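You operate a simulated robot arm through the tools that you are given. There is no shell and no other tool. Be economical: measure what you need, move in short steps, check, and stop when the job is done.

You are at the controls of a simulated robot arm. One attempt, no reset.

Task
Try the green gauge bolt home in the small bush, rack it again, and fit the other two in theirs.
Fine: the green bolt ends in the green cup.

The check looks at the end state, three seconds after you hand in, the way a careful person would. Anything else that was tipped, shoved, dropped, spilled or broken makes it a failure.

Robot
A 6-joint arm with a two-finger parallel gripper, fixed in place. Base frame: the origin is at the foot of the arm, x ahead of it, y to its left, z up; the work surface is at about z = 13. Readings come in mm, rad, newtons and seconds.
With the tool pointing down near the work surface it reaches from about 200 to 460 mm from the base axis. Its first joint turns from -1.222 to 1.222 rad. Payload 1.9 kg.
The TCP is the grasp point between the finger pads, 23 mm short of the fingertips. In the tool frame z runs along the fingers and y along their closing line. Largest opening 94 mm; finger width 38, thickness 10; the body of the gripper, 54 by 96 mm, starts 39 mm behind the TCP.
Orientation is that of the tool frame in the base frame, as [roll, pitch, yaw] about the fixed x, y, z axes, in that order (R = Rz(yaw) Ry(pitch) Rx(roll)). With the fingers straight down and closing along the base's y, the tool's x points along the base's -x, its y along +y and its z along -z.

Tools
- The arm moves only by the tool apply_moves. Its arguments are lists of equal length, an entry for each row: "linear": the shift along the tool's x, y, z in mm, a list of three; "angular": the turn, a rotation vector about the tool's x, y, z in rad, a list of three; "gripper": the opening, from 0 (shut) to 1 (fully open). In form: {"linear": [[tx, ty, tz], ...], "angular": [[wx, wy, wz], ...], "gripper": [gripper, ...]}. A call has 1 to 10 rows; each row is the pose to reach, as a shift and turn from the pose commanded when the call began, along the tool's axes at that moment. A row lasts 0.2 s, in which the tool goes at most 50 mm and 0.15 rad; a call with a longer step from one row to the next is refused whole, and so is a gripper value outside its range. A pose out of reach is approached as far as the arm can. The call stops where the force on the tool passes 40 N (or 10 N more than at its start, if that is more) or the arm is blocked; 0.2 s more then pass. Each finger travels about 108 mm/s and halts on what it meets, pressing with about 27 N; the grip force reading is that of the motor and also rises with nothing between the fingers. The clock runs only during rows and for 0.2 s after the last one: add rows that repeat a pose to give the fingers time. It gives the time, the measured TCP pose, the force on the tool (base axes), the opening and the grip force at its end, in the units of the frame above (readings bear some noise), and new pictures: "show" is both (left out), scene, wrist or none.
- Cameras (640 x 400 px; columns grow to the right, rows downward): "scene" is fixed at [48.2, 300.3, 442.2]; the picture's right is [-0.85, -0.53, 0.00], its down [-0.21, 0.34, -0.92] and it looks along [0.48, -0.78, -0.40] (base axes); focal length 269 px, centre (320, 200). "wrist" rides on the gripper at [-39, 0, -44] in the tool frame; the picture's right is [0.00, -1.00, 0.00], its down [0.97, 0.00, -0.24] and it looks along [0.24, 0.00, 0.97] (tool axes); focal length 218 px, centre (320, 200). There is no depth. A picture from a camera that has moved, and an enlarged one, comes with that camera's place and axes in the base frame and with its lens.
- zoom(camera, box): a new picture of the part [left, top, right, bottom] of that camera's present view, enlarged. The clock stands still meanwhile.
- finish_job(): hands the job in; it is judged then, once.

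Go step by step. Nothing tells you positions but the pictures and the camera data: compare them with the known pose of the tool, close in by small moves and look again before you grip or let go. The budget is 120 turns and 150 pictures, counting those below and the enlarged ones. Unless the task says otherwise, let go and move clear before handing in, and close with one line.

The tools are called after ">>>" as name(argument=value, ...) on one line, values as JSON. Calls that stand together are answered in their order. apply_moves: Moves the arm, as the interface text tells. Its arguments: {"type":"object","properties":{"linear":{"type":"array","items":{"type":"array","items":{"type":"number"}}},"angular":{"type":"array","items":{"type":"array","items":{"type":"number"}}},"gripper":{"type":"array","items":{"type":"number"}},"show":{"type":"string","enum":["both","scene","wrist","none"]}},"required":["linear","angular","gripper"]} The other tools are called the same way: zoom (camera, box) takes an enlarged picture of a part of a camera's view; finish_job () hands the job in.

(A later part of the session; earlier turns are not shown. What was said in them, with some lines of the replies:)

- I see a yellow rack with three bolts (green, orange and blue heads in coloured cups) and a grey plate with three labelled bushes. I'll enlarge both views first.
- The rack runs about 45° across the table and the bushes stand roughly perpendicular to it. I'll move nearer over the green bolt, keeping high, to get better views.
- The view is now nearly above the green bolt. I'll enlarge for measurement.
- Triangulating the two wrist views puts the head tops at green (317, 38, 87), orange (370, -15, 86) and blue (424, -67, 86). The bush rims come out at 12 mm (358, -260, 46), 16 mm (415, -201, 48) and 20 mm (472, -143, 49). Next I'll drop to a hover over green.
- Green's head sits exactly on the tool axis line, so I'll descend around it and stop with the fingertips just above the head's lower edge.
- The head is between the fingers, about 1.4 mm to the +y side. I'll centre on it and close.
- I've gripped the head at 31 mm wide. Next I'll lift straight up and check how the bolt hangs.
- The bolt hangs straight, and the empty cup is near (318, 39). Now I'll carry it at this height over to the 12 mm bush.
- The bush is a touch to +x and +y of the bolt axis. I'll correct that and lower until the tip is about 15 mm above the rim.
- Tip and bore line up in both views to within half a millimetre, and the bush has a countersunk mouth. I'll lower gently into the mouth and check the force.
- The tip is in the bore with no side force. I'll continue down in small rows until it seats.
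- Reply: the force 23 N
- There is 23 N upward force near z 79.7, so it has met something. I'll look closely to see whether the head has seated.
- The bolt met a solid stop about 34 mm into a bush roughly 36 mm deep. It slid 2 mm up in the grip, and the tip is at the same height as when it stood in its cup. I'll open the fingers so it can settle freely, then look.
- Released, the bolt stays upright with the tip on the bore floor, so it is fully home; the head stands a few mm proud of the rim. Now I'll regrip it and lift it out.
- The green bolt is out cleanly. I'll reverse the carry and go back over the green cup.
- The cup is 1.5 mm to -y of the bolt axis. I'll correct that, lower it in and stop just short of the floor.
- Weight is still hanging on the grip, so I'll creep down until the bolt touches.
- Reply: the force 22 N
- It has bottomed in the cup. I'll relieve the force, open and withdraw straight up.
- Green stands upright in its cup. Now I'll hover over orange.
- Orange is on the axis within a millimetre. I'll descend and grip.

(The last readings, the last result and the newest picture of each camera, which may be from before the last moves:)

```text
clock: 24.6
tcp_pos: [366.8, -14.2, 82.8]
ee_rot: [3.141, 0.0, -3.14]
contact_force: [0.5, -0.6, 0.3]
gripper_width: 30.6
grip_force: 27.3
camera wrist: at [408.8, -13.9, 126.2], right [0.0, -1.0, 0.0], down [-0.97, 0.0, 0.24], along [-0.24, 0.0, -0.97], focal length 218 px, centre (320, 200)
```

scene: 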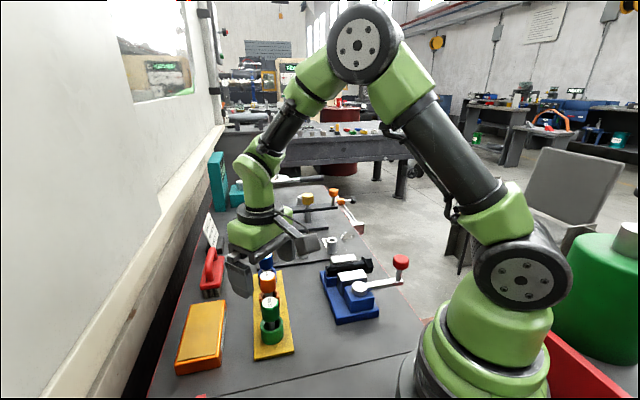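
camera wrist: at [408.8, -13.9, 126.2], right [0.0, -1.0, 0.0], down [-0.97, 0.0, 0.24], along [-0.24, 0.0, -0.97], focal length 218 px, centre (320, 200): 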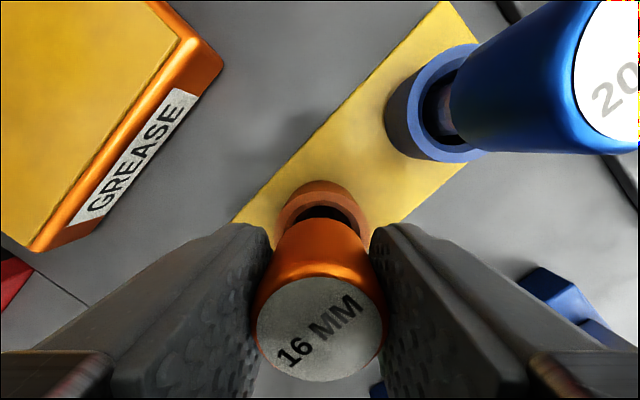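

Orange is gripped. I'll lift and carry it over the 16 mm bush.

>>> apply_moves(linear=[[0, 0, -15], [0, 0, -50], [0, 0, -95], [-5, -30, -95], [-15, -70, -95], [-25, -112, -95], [-36, -154, -95], [-45.6, -187, -95], [-45.6, -187, -95], [-45.6, -187, -95]], angular=[[0, 0, 0], [0, 0, 0], [0, 0, 0], [0, 0, 0], [0, 0, 0], [0, 0, 0], [0, 0, 0], [0, 0, 0], [0, 0, 0], [0, 0, 0]], gripper=[0.2, 0.2, 0.2, 0.2, 0.2, 0.2, 0.2, 0.2, 0.2, 0.2])

>>> zoom(camera="wrist", box=[260, 140, 380, 260])

```text
clock: 26.8
tcp_pos: [411.7, -200.8, 179.4]
ee_rot: [3.14, 0.004, 3.138]
contact_force: [0.0, 0.5, -2.2]
gripper_width: 30.8
grip_force: 27.0
out of reach, approached as far as the arm can: row 8
camera wrist: at [452.8, -201.1, 222.5], right [0.0, -1.0, 0.0], down [-0.97, 0.0, 0.24], along [-0.24, 0.0, -0.97], focal length 218 px, centre (320, 200)
```

scene: 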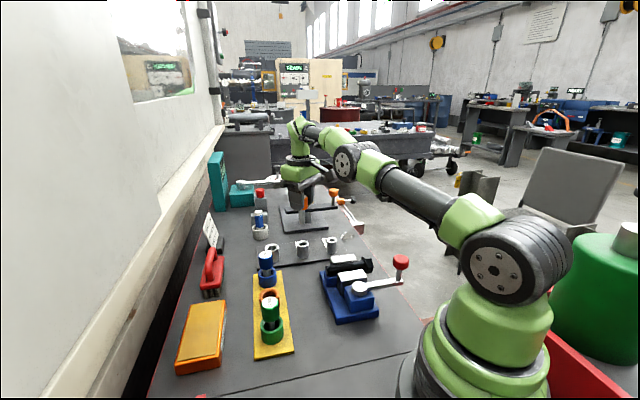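
wrist: 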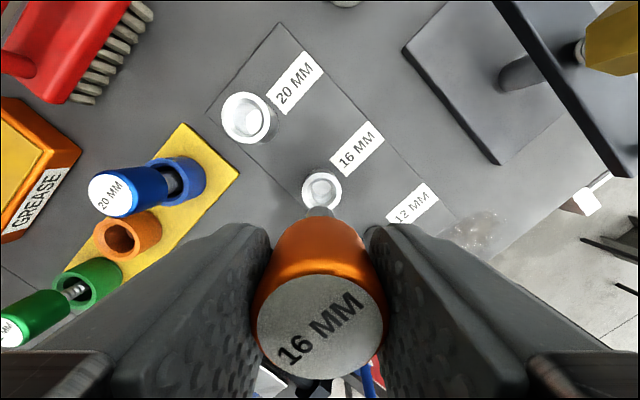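

```text
3.33 times, centred on (320, 200) of wrist
camera zoom: at [452.8, -201.1, 222.5], right [0.0, -1.0, 0.0], down [-0.97, 0.0, 0.24], along [-0.24, 0.0, -0.97], focal length 728 px, centre (320, 200)
```

zoom: 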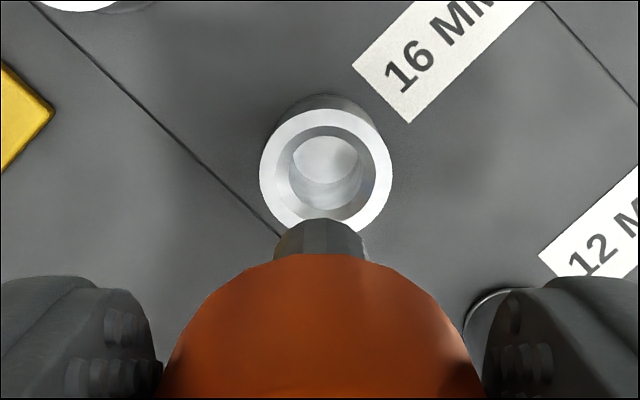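

The 16 mm bush is at the edge of reach with the tool vertical. It still needs about +2.8 mm x and -1.5 mm y, so I'll try lower, where the reach may be a little greater.

>>> apply_moves(linear=[[-2.8, -1.5, 15], [-2.8, -1.5, 30], [-2.8, -1.5, 40], [-2.8, -1.5, 40]], angular=[[0, 0, 0], [0, 0, 0], [0, 0, 0], [0, 0, 0]], gripper=[0.2, 0.2, 0.2, 0.2], show="none")

>>> zoom(camera="wrist", box=[270, 140, 370, 240])

>>> zoom(camera="scene", box=[265, 180, 345, 270])

```text
clock: 27.8
tcp_pos: [414.4, -202.6, 138.2]
ee_rot: [3.141, 0.002, -3.141]
contact_force: [0.4, 0.1, -2.1]
gripper_width: 30.7
grip_force: 27.0
out of reach, approached as far as the arm can: row 1
```

```text
4.00 times, centred on (320, 190) of wrist
camera zoom: at [456.0, -203.6, 181.7], right [0.0, -1.0, 0.0], down [-0.97, 0.0, 0.24], along [-0.24, 0.0, -0.97], focal length 873 px, centre (320, 240)
```

zoom: 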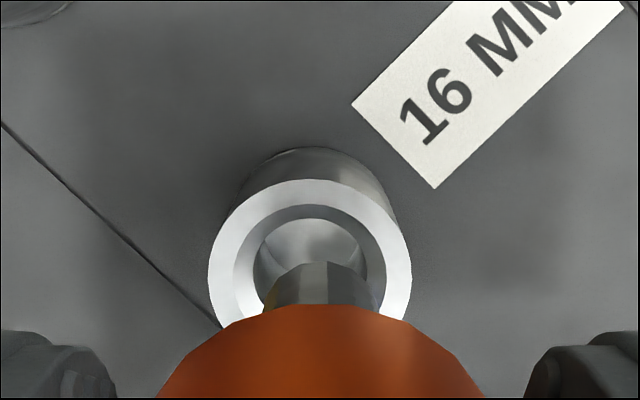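

```text
4.44 times, centred on (305, 225) of scene
camera zoom: at [48.2, 300.3, 442.2], right [-0.85, -0.53, 0.0], down [-0.21, 0.34, -0.92], along [0.48, -0.78, -0.4], focal length 1196 px, centre (387, 89)
```

zoom: 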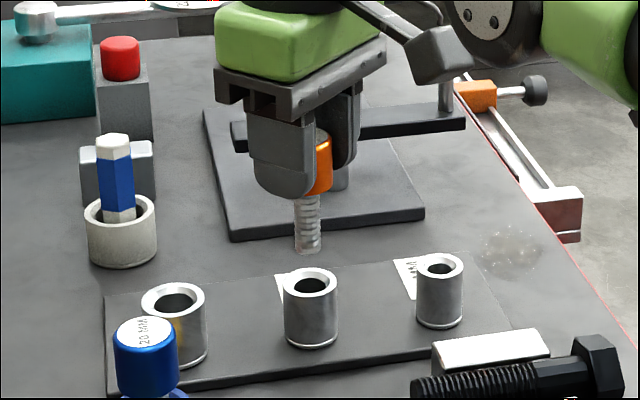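

It's in reach here. The bush is 1.6 mm to +y of the bolt, so I'll shift, drop 12 mm and recheck.

>>> apply_moves(linear=[[0, 1.6, 0], [0, 1.6, 8], [0, 1.6, 12], [0, 1.6, 12]], angular=[[0, 0, 0], [0, 0, 0], [0, 0, 0], [0, 0, 0]], gripper=[0.2, 0.2, 0.2, 0.2], show="none")

>>> zoom(camera="wrist", box=[270, 140, 370, 240])

>>> zoom(camera="scene", box=[265, 180, 345, 270])

```text
clock: 28.8
tcp_pos: [416.0, -200.0, 126.5]
ee_rot: [-3.142, -0.002, 3.141]
contact_force: [0.4, -0.2, -1.6]
gripper_width: 30.6
grip_force: 27.1
```

```text
4.00 times, centred on (320, 190) of wrist
camera zoom: at [456.8, -201.5, 169.5], right [0.0, -1.0, 0.0], down [-0.97, 0.0, 0.24], along [-0.24, 0.0, -0.97], focal length 873 px, centre (320, 240)
```

zoom: 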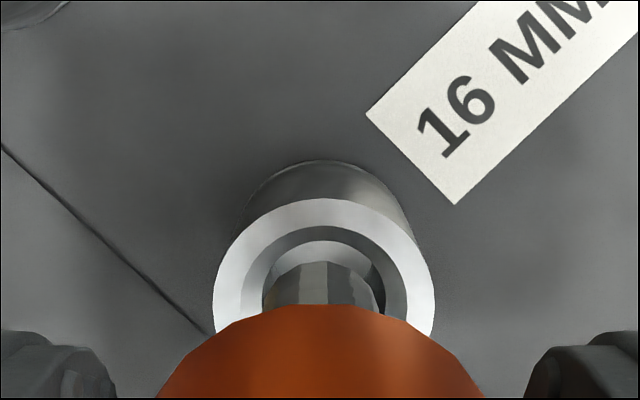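

```text
4.44 times, centred on (305, 225) of scene
camera zoom: at [48.2, 300.3, 442.2], right [-0.85, -0.53, 0.0], down [-0.21, 0.34, -0.92], along [0.48, -0.78, -0.4], focal length 1196 px, centre (387, 89)
```

zoom: 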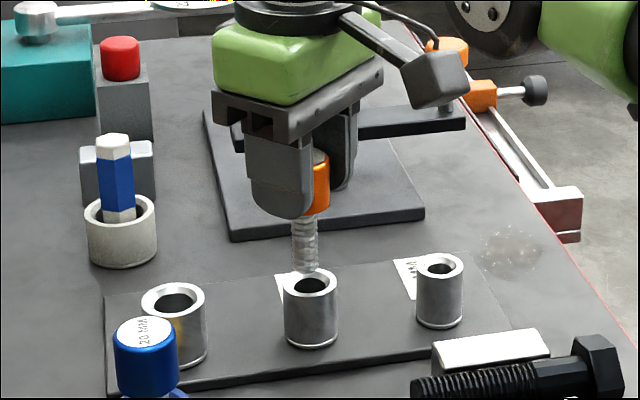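

The scene view shows the bolt about 3 mm to +x of the bore, and the wrist view about 2 mm. I'll shift 2.5 mm back and look again.

>>> apply_moves(linear=[[2.5, 0, 0], [2.5, 0, 3], [2.5, 0, 3]], angular=[[0, 0, 0], [0, 0, 0], [0, 0, 0]], gripper=[0.2, 0.2, 0.2], show="none")

>>> zoom(camera="wrist", box=[280, 150, 360, 230])

>>> zoom(camera="scene", box=[285, 215, 325, 265])

```text
clock: 29.6
tcp_pos: [413.8, -200.3, 122.4]
ee_rot: [-3.141, 0.002, -3.141]
contact_force: [0.2, 0.6, -3.2]
gripper_width: 30.8
grip_force: 26.6
```

```text
5.00 times, centred on (320, 190) of wrist
camera zoom: at [454.6, -201.3, 166.0], right [0.0, -1.0, 0.0], down [-0.97, 0.0, 0.24], along [-0.24, 0.0, -0.97], focal length 1091 px, centre (320, 250)
```

zoom: 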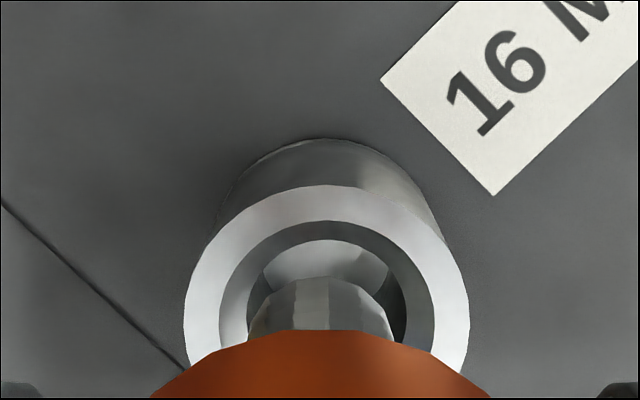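

```text
8.00 times, centred on (305, 240) of scene
camera zoom: at [48.2, 300.3, 442.2], right [-0.85, -0.53, 0.0], down [-0.21, 0.34, -0.92], along [0.48, -0.78, -0.4], focal length 2153 px, centre (440, -120)
```

zoom: 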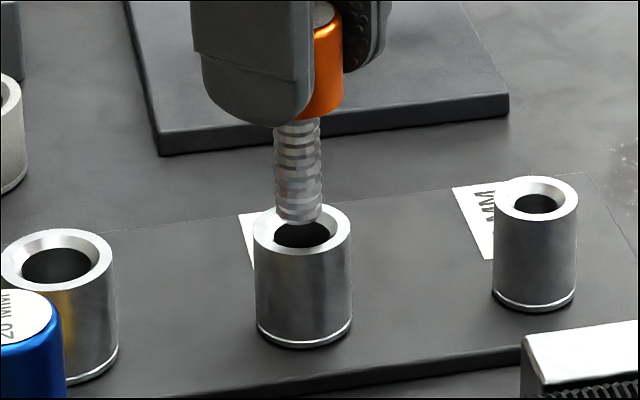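

Aligned within about 0.7 mm. I'll make the small y correction and lower into the bore.

>>> apply_moves(linear=[[0, -0.6, 0], [0, -0.6, 6], [0, -0.6, 12], [0, -0.6, 17], [0, -0.6, 22], [0, -0.6, 26], [0, -0.6, 26]], angular=[[0, 0, 0], [0, 0, 0], [0, 0, 0], [0, 0, 0], [0, 0, 0], [0, 0, 0], [0, 0, 0]], gripper=[0.2, 0.2, 0.2, 0.2, 0.2, 0.2, 0.2], show="none")

>>> zoom(camera="scene", box=[285, 215, 325, 265])

```text
clock: 31.2
tcp_pos: [413.6, -201.6, 96.6]
ee_rot: [3.141, 0.0, -3.141]
contact_force: [-0.1, -0.2, -2.1]
gripper_width: 30.8
grip_force: 27.3
```

```text
8.00 times, centred on (305, 240) of scene
camera zoom: at [48.2, 300.3, 442.2], right [-0.85, -0.53, 0.0], down [-0.21, 0.34, -0.92], along [0.48, -0.78, -0.4], focal length 2153 px, centre (440, -120)
```

zoom: 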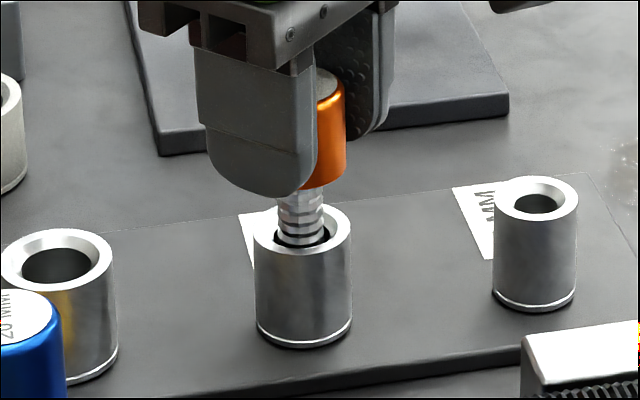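

Entering cleanly, with no force. I'll continue down to the stop.

>>> apply_moves(linear=[[0, 0, 4], [0, 0, 8], [0, 0, 11], [0, 0, 13], [0, 0, 15], [0, 0, 17], [0, 0, 17]], angular=[[0, 0, 0], [0, 0, 0], [0, 0, 0], [0, 0, 0], [0, 0, 0], [0, 0, 0], [0, 0, 0]], gripper=[0.2, 0.2, 0.2, 0.2, 0.2, 0.2, 0.2], show="none")

>>> zoom(camera="scene", box=[285, 215, 325, 265])

```text
clock: 32.8
tcp_pos: [413.9, -202.5, 81.3]
ee_rot: [-3.141, 0.005, -3.141]
contact_force: [0.3, 1.2, 23.0]
gripper_width: 30.9
grip_force: 26.7
```

```text
8.00 times, centred on (305, 240) of scene
camera zoom: at [48.1, 300.3, 442.2], right [-0.85, -0.53, 0.0], down [-0.21, 0.34, -0.92], along [0.48, -0.78, -0.4], focal length 2153 px, centre (440, -120)
```

zoom: 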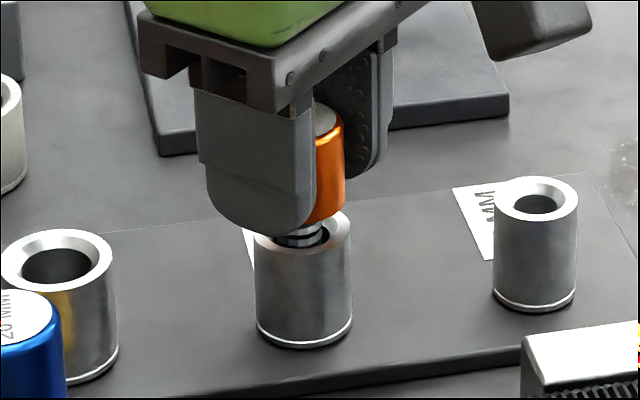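

Same stop as green, at the same height, so it is home. I'll relieve, release and rise.

>>> apply_moves(linear=[[0, 0, -1.5], [0, 0, -1.5], [0, 0, -1.5], [0, 0, -1.5], [0, 0, -30], [0, 0, -65], [0, 0, -65]], angular=[[0, 0, 0], [0, 0, 0], [0, 0, 0], [0, 0, 0], [0, 0, 0], [0, 0, 0], [0, 0, 0]], gripper=[0.2, 0.4, 0.8, 1, 1, 1, 1])

>>> zoom(camera="scene", box=[240, 190, 360, 350])

```text
clock: 34.4
tcp_pos: [413.6, -201.7, 147.0]
ee_rot: [-3.141, 0.001, 3.141]
contact_force: [-0.4, -0.1, 0.0]
gripper_width: 94.1
grip_force: 0.0
camera wrist: at [453.8, -202.1, 188.9], right [0.0, -1.0, 0.0], down [-0.97, 0.0, 0.24], along [-0.24, 0.0, -0.97], focal length 218 px, centre (320, 200)
```

scene: 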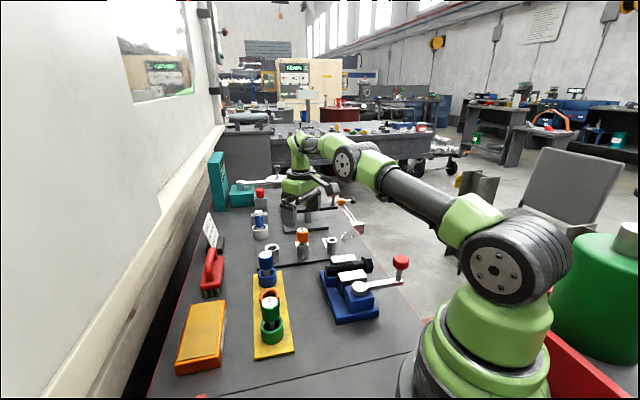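
wrist: 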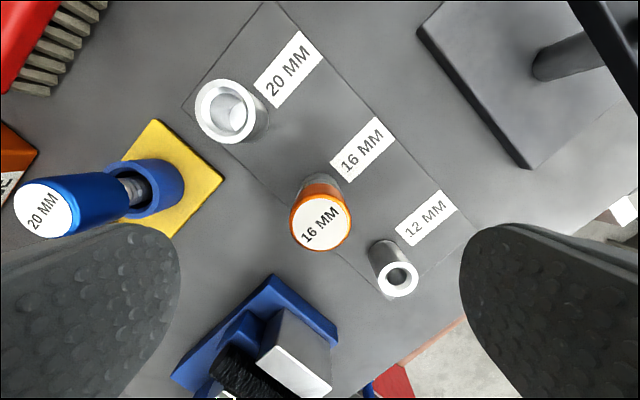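

```text
2.50 times, centred on (300, 270) of scene
camera zoom: at [48.2, 300.3, 442.2], right [-0.85, -0.53, 0.0], down [-0.21, 0.34, -0.92], along [0.48, -0.78, -0.4], focal length 673 px, centre (370, 25)
```

zoom: 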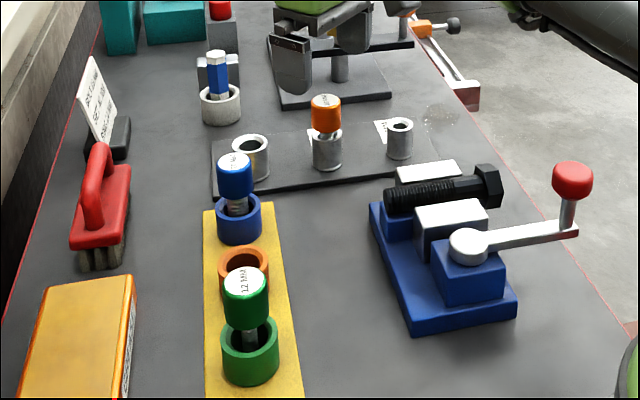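

Orange is seated upright. The 20 mm bush lies at radius ≈494 mm, beyond vertical reach. So I'll pick up blue with the tool tilted about its closing line, with the fingers pointing outward and the bolt staying vertical. I'll start by moving above blue and yawing.

>>> apply_moves(linear=[[-3, 45, -3], [-6, 90, -3], [-9.7, 134.7, -3], [-9.7, 134.7, -3], [-9.7, 134.7, -3]], angular=[[0, 0, 0.1], [0, 0, 0.2], [0, 0, 0.295], [0, 0, 0.295], [0, 0, 0.295]], gripper=[1, 1, 1, 1, 1], show="none")

>>> apply_moves(linear=[[0, 0, 0], [0, 0, 0], [0, 0, 0], [0, 0, 0]], angular=[[0, -0.1, 0], [0, -0.2, 0], [0, -0.3, 0], [0, -0.3, 0]], gripper=[1, 1, 1, 1])

```text
clock: 35.6
tcp_pos: [423.6, -68.2, 145.9]
ee_rot: [3.141, 0.0, 2.847]
contact_force: [0.3, -0.7, -0.1]
gripper_width: 94.4
grip_force: 0.1
```

```text
clock: 36.6
tcp_pos: [423.5, -67.8, 147.4]
ee_rot: [3.139, 0.302, 2.847]
contact_force: [0.7, 1.2, 0.2]
gripper_width: 93.8
grip_force: 0.0
camera wrist: at [448.7, -74.6, 200.3], right [-0.29, -0.96, 0.0], down [-0.96, 0.29, -0.06], along [0.06, -0.02, -1.0], focal length 218 px, centre (320, 200)
```

scene: 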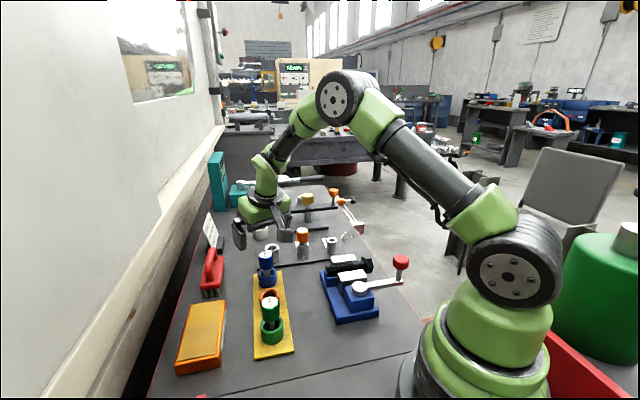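
wrist: 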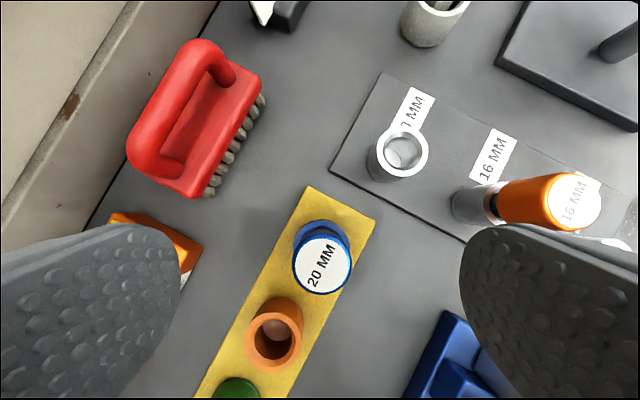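

Tilted, the camera looks straight down. Blue's head is about 2.5 mm inward of the grasp axis, so I'll correct and lower part way to verify.

>>> apply_moves(linear=[[2.3, -1.3, -0.7], [7, -1.3, 15], [11.2, -1.3, 28], [11.2, -1.3, 28]], angular=[[0, 0, 0], [0, 0, 0], [0, 0, 0], [0, 0, 0]], gripper=[1, 1, 1, 1])

```text
clock: 37.6
tcp_pos: [419.2, -67.4, 117.2]
ee_rot: [-3.141, 0.3, 2.848]
contact_force: [0.5, -0.4, 0.5]
gripper_width: 94.2
grip_force: 0.1
camera wrist: at [445.4, -75.0, 169.9], right [-0.29, -0.96, 0.0], down [-0.96, 0.29, -0.06], along [0.06, -0.02, -1.0], focal length 218 px, centre (320, 200)
```

scene: 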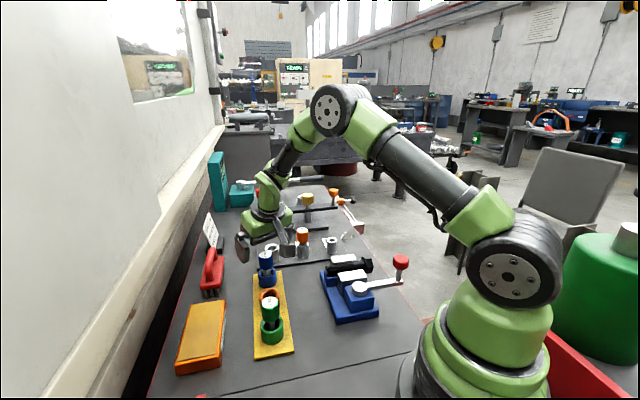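
wrist: 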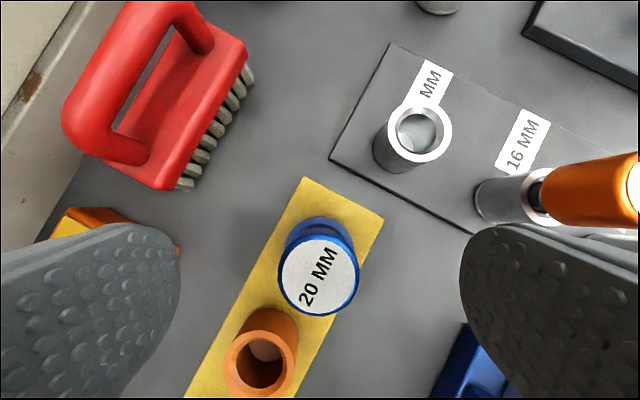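

Centred within 1 mm. I'll descend to the grasp height and close.

>>> apply_moves(linear=[[4.5, 0.4, 15.5], [9, 0.4, 31], [9, 0.4, 31], [9, 0.4, 31], [9, 0.4, 31], [9, 0.4, 31], [9, 0.4, 31]], angular=[[0, 0, 0], [0, 0, 0], [0, 0, 0], [0, 0, 0], [0, 0, 0], [0, 0, 0], [0, 0, 0]], gripper=[1, 1, 1, 0.5, 0.3, 0.2, 0.2], show="wrist")

>>> zoom(camera="scene", box=[220, 200, 320, 320])

```text
clock: 39.2
tcp_pos: [421.8, -67.1, 84.7]
ee_rot: [-3.141, 0.3, 2.848]
contact_force: [-0.8, 0.0, -0.1]
gripper_width: 31.0
grip_force: 27.0
camera wrist: at [446.5, -74.8, 138.3], right [-0.29, -0.96, 0.0], down [-0.96, 0.29, -0.06], along [0.06, -0.02, -1.0], focal length 218 px, centre (320, 200)
```

wrist: 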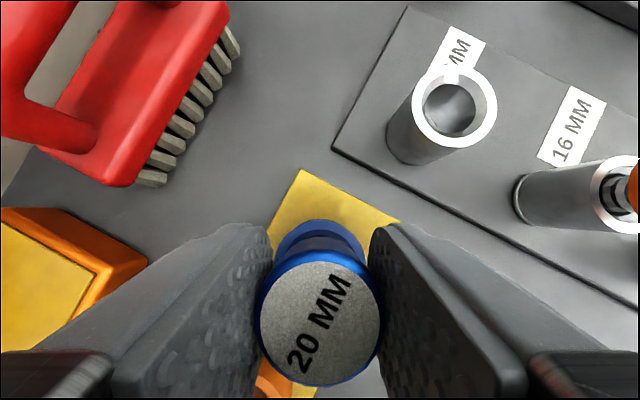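

```text
3.33 times, centred on (270, 260) of scene
camera zoom: at [48.2, 300.3, 442.2], right [-0.85, -0.53, 0.0], down [-0.21, 0.34, -0.92], along [0.48, -0.78, -0.4], focal length 897 px, centre (487, 0)
```

zoom: 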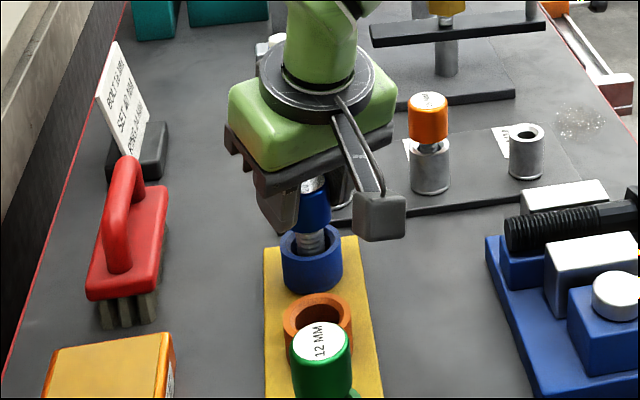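

Blue is gripped. There's a small sign on the table, so I'll read it while lifting vertically.

>>> zoom(camera="scene", box=[200, 205, 230, 260])

>>> apply_moves(linear=[[-3, 0, -9.6], [-9, 0, -29], [-15, 0, -48], [-19.2, 0, -62.1], [-19.2, 0, -62.1]], angular=[[0, 0, 0], [0, 0, 0], [0, 0, 0], [0, 0, 0], [0, 0, 0]], gripper=[0.2, 0.2, 0.2, 0.2, 0.2])

```text
7.27 times, centred on (215, 232) of scene
camera zoom: at [48.2, 300.3, 442.2], right [-0.85, -0.53, 0.0], down [-0.21, 0.34, -0.92], along [0.48, -0.78, -0.4], focal length 1957 px, centre (1084, -36)
```

zoom: 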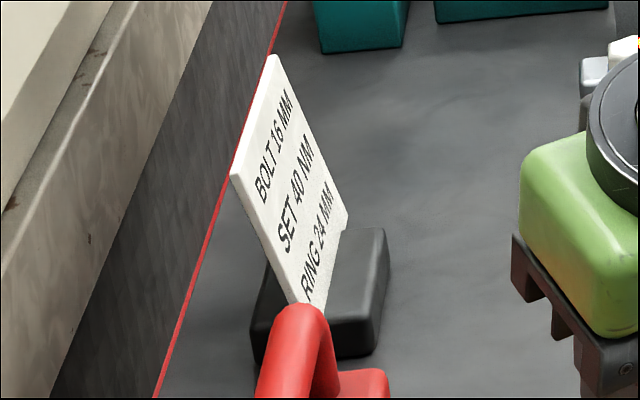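

```text
clock: 40.4
tcp_pos: [420.4, -67.4, 150.5]
ee_rot: [-3.141, 0.3, 2.845]
contact_force: [-0.1, -0.6, -2.5]
gripper_width: 30.9
grip_force: 26.6
camera wrist: at [446.5, -74.9, 203.7], right [-0.29, -0.96, 0.0], down [-0.96, 0.29, -0.06], along [0.06, -0.02, -1.0], focal length 218 px, centre (320, 200)
```

scene: 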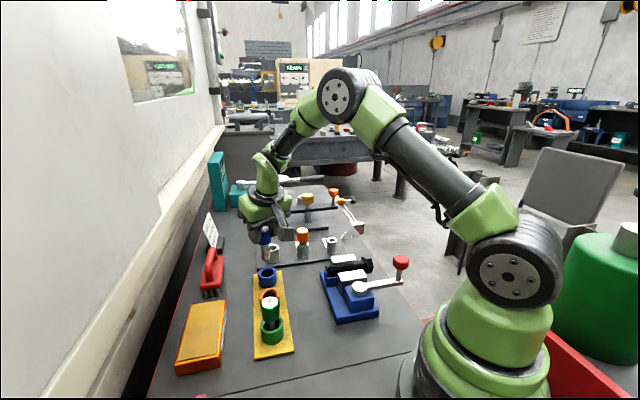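
wrist: 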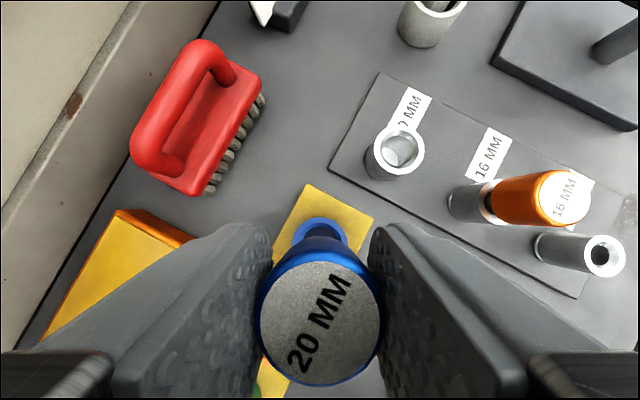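

The sign is only about another job. I'll carry blue over to the 20 mm bush.

>>> apply_moves(linear=[[-17, -15, 5.2], [-34, -29, 10.4], [-50, -44, 15.5], [-66.7, -58.2, 20.7], [-66.7, -58.2, 20.7], [-66.7, -58.2, 20.7]], angular=[[0, 0, 0], [0, 0, 0], [0, 0, 0], [0, 0, 0], [0, 0, 0], [0, 0, 0]], gripper=[0.2, 0.2, 0.2, 0.2, 0.2, 0.2], show="wrist")

>>> zoom(camera="scene", box=[240, 190, 320, 280])

>>> zoom(camera="wrist", box=[260, 170, 380, 290])

```text
clock: 41.8
tcp_pos: [470.1, -140.5, 149.8]
ee_rot: [3.141, 0.3, 2.846]
contact_force: [0.2, -0.2, -1.8]
gripper_width: 30.6
grip_force: 26.9
camera wrist: at [495.4, -149.2, 203.1], right [-0.29, -0.96, 0.0], down [-0.96, 0.29, -0.06], along [0.06, -0.02, -1.0], focal length 218 px, centre (320, 200)
```

wrist: 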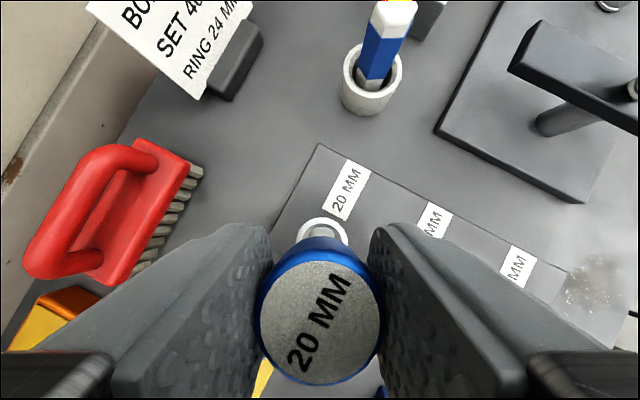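

```text
4.44 times, centred on (280, 235) of scene
camera zoom: at [48.2, 300.3, 442.2], right [-0.85, -0.53, 0.0], down [-0.21, 0.34, -0.92], along [0.48, -0.78, -0.4], focal length 1196 px, centre (498, 44)
```

zoom: 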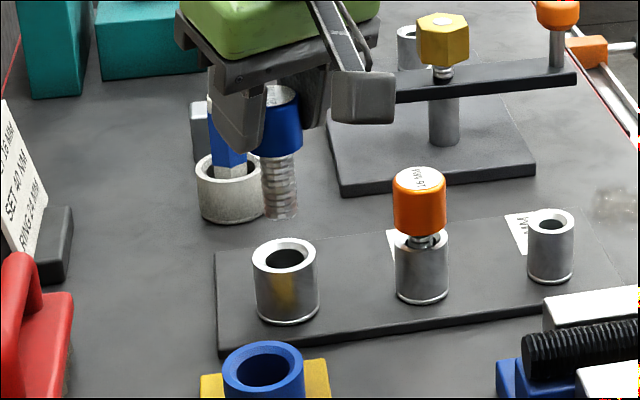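

```text
3.33 times, centred on (320, 230) of wrist
camera zoom: at [495.4, -149.2, 203.1], right [-0.29, -0.96, 0.0], down [-0.96, 0.29, -0.06], along [0.06, -0.02, -1.0], focal length 728 px, centre (320, 100)
```

zoom: 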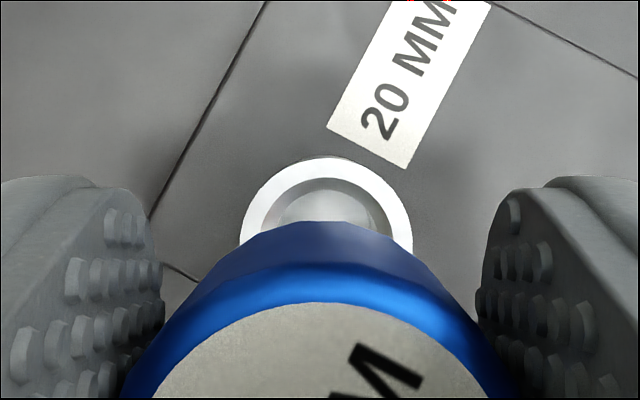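

I've reached the 20 mm bush, and the remaining offset is 2–3 mm. I'll correct part of it and come down 15 mm for a finer look.

>>> apply_moves(linear=[[-1.6, -1.5, 0.5], [1, -1.5, 9], [2.8, -1.5, 14.8], [2.8, -1.5, 14.8]], angular=[[0, 0, 0], [0, 0, 0], [0, 0, 0], [0, 0, 0]], gripper=[0.2, 0.2, 0.2, 0.2], show="none")

>>> zoom(camera="scene", box=[255, 205, 295, 265])

>>> zoom(camera="wrist", box=[260, 170, 380, 290])

```text
clock: 42.8
tcp_pos: [471.0, -143.3, 134.4]
ee_rot: [3.141, 0.301, 2.846]
contact_force: [0.3, -0.2, -2.4]
gripper_width: 30.8
grip_force: 27.1
```

```text
6.67 times, centred on (275, 235) of scene
camera zoom: at [48.2, 300.3, 442.2], right [-0.85, -0.53, 0.0], down [-0.21, 0.34, -0.92], along [0.48, -0.78, -0.4], focal length 1794 px, centre (620, -33)
```

zoom: 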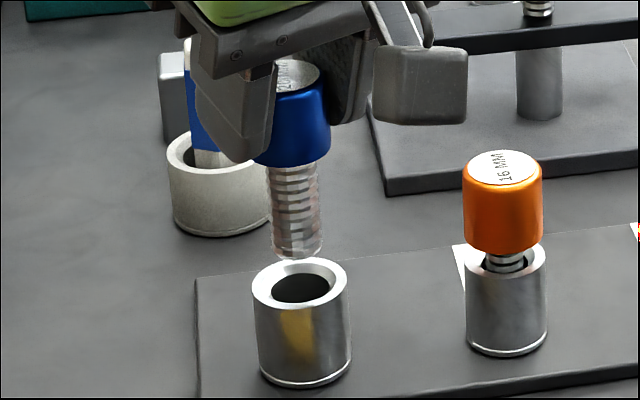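

```text
3.33 times, centred on (320, 230) of wrist
camera zoom: at [497.1, -151.3, 188.3], right [-0.29, -0.96, 0.0], down [-0.96, 0.29, -0.06], along [0.06, -0.02, -1.0], focal length 728 px, centre (320, 100)
```

zoom: 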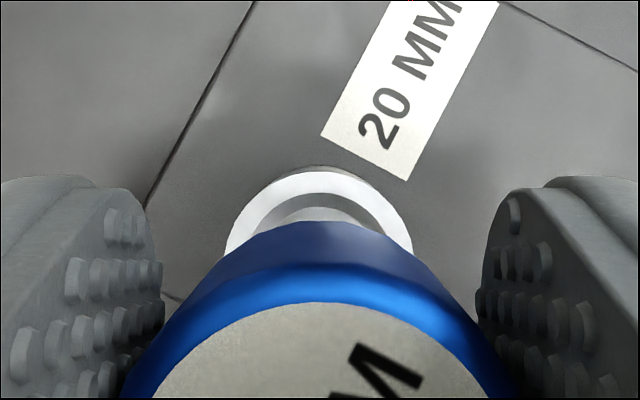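

Now aligned to half a millimetre in both views. I'll lower into the mouth.

>>> apply_moves(linear=[[1.4, 0, 6], [3.2, 0, 11.5], [4.7, 0, 16], [5.8, 0, 20], [7, 0, 24], [7, 0, 24]], angular=[[0, 0, 0], [0, 0, 0], [0, 0, 0], [0, 0, 0], [0, 0, 0], [0, 0, 0]], gripper=[0.2, 0.2, 0.2, 0.2, 0.2, 0.2], show="none")

>>> zoom(camera="scene", box=[255, 205, 295, 265])

```text
clock: 44.2
tcp_pos: [473.5, -143.6, 111.3]
ee_rot: [3.139, 0.3, 2.846]
contact_force: [-2.5, 3.4, -1.0]
gripper_width: 30.7
grip_force: 26.6
```

```text
6.67 times, centred on (275, 235) of scene
camera zoom: at [48.2, 300.3, 442.2], right [-0.85, -0.53, 0.0], down [-0.21, 0.34, -0.92], along [0.48, -0.78, -0.4], focal length 1794 px, centre (620, -33)
```

zoom: 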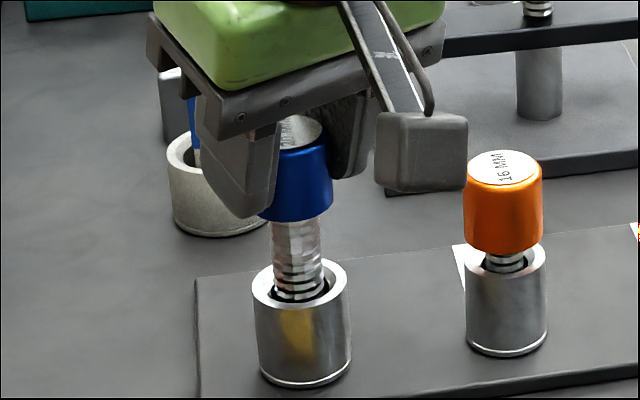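

The tip is in, with a slight inward side force. I'll ease 0.5 mm that way and continue down.

>>> apply_moves(linear=[[0.5, 0.3, -0.1], [1.7, 0.3, 3.8], [2.9, 0.3, 7.6], [4, 0.3, 11.3], [4, 0.3, 11.3]], angular=[[0, 0, 0], [0, 0, 0], [0, 0, 0], [0, 0, 0], [0, 0, 0]], gripper=[0.2, 0.2, 0.2, 0.2, 0.2], show="none")

```text
clock: 45.4
tcp_pos: [471.8, -144.7, 99.4]
ee_rot: [3.14, 0.299, 2.848]
contact_force: [0.1, 0.0, -1.8]
gripper_width: 30.9
grip_force: 27.2
```

>>> apply_moves(linear=[[1.2, 0, 3.8], [2.4, 0, 7.6], [3.3, 0, 10.5], [3.8, 0, 12.4], [4.4, 0, 14.3], [4.9, 0, 15.8], [4.9, 0, 15.8]], angular=[[0, 0, 0], [0, 0, 0], [0, 0, 0], [0, 0, 0], [0, 0, 0], [0, 0, 0], [0, 0, 0]], gripper=[0.2, 0.2, 0.2, 0.2, 0.2, 0.2, 0.2], show="none")

>>> zoom(camera="scene", box=[255, 205, 295, 265])

```text
clock: 47.0
tcp_pos: [473.8, -144.6, 82.6]
ee_rot: [3.141, 0.308, 2.85]
contact_force: [2.8, -0.4, 22.9]
gripper_width: 30.9
grip_force: 27.3
```

```text
6.67 times, centred on (275, 235) of scene
camera zoom: at [48.1, 300.3, 442.2], right [-0.85, -0.53, 0.0], down [-0.21, 0.34, -0.92], along [0.48, -0.78, -0.4], focal length 1794 px, centre (620, -33)
```

zoom: 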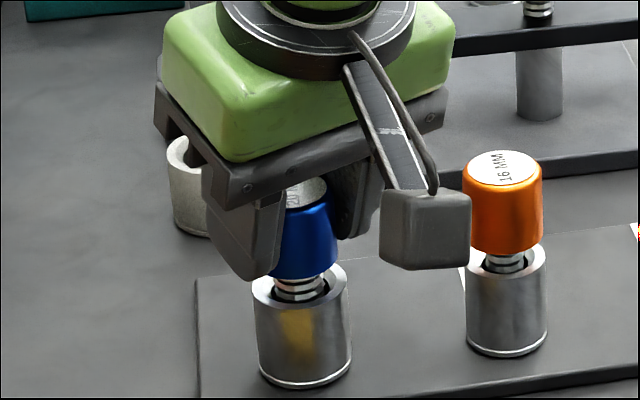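

Blue has stopped at the same depth, with the same head gap as orange, so it is home. I'll relieve, open moderately and rise vertically.

>>> apply_moves(linear=[[-0.6, 0, -1.9], [-0.6, 0, -1.9], [-0.6, 0, -1.9], [-0.6, 0, -1.9], [-7, 0, -22], [-14, 0, -45], [-21, 0, -68], [-21, 0, -68]], angular=[[0, 0, 0], [0, 0, 0], [0, 0, 0], [0, 0, 0], [0, 0, 0], [0, 0, 0], [0, 0, 0], [0, 0, 0]], gripper=[0.2, 0.4, 0.6, 0.6, 0.6, 0.6, 0.6, 0.6])

>>> zoom(camera="scene", box=[240, 190, 360, 350])

```text
clock: 48.8
tcp_pos: [471.4, -144.1, 152.0]
ee_rot: [-3.141, 0.3, 2.846]
contact_force: [0.5, -0.8, 0.5]
gripper_width: 56.3
grip_force: 0.1
camera wrist: at [497.1, -152.7, 205.0], right [-0.29, -0.96, 0.0], down [-0.96, 0.29, -0.06], along [0.06, -0.02, -1.0], focal length 218 px, centre (320, 200)
```

scene: 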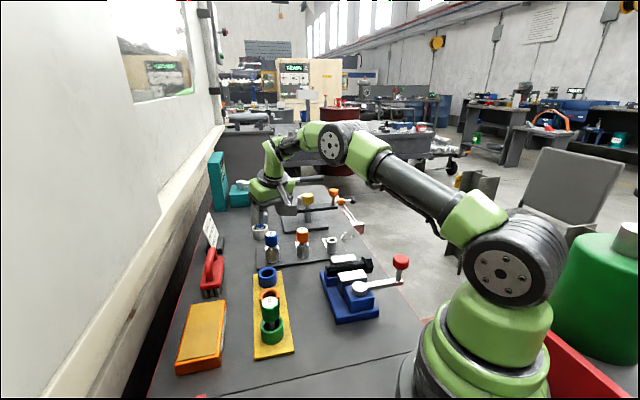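
wrist: 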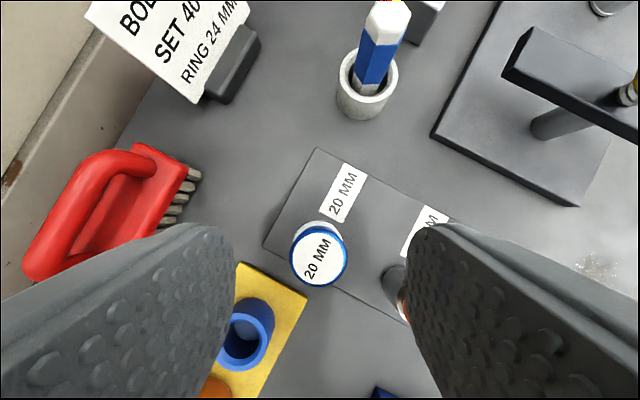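

```text
2.50 times, centred on (300, 270) of scene
camera zoom: at [48.2, 300.3, 442.2], right [-0.85, -0.53, 0.0], down [-0.21, 0.34, -0.92], along [0.48, -0.78, -0.4], focal length 673 px, centre (370, 25)
```

zoom: 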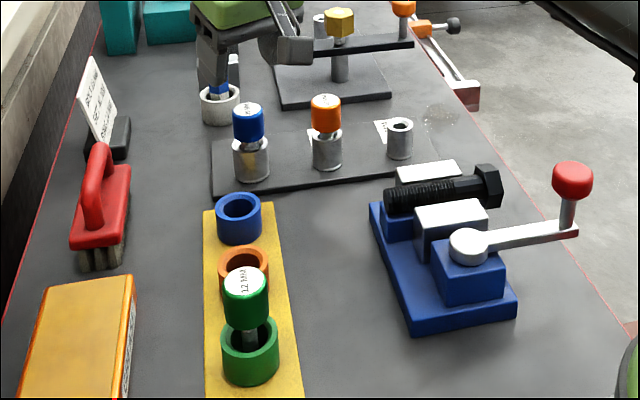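

Green stands in its cup, orange and blue stand upright in their bushes, and nothing else has moved. The gripper is clear, so I'm handing in.

>>> finish_job()

```text
The job is handed in.
```

The green bolt was tried home in the 12 mm bush and put back in the green cup, and orange and blue are seated in the 16 mm and 20 mm bushes; I took a firm stop at about 23 N as home, and the heads stand about 8 mm above the rims.
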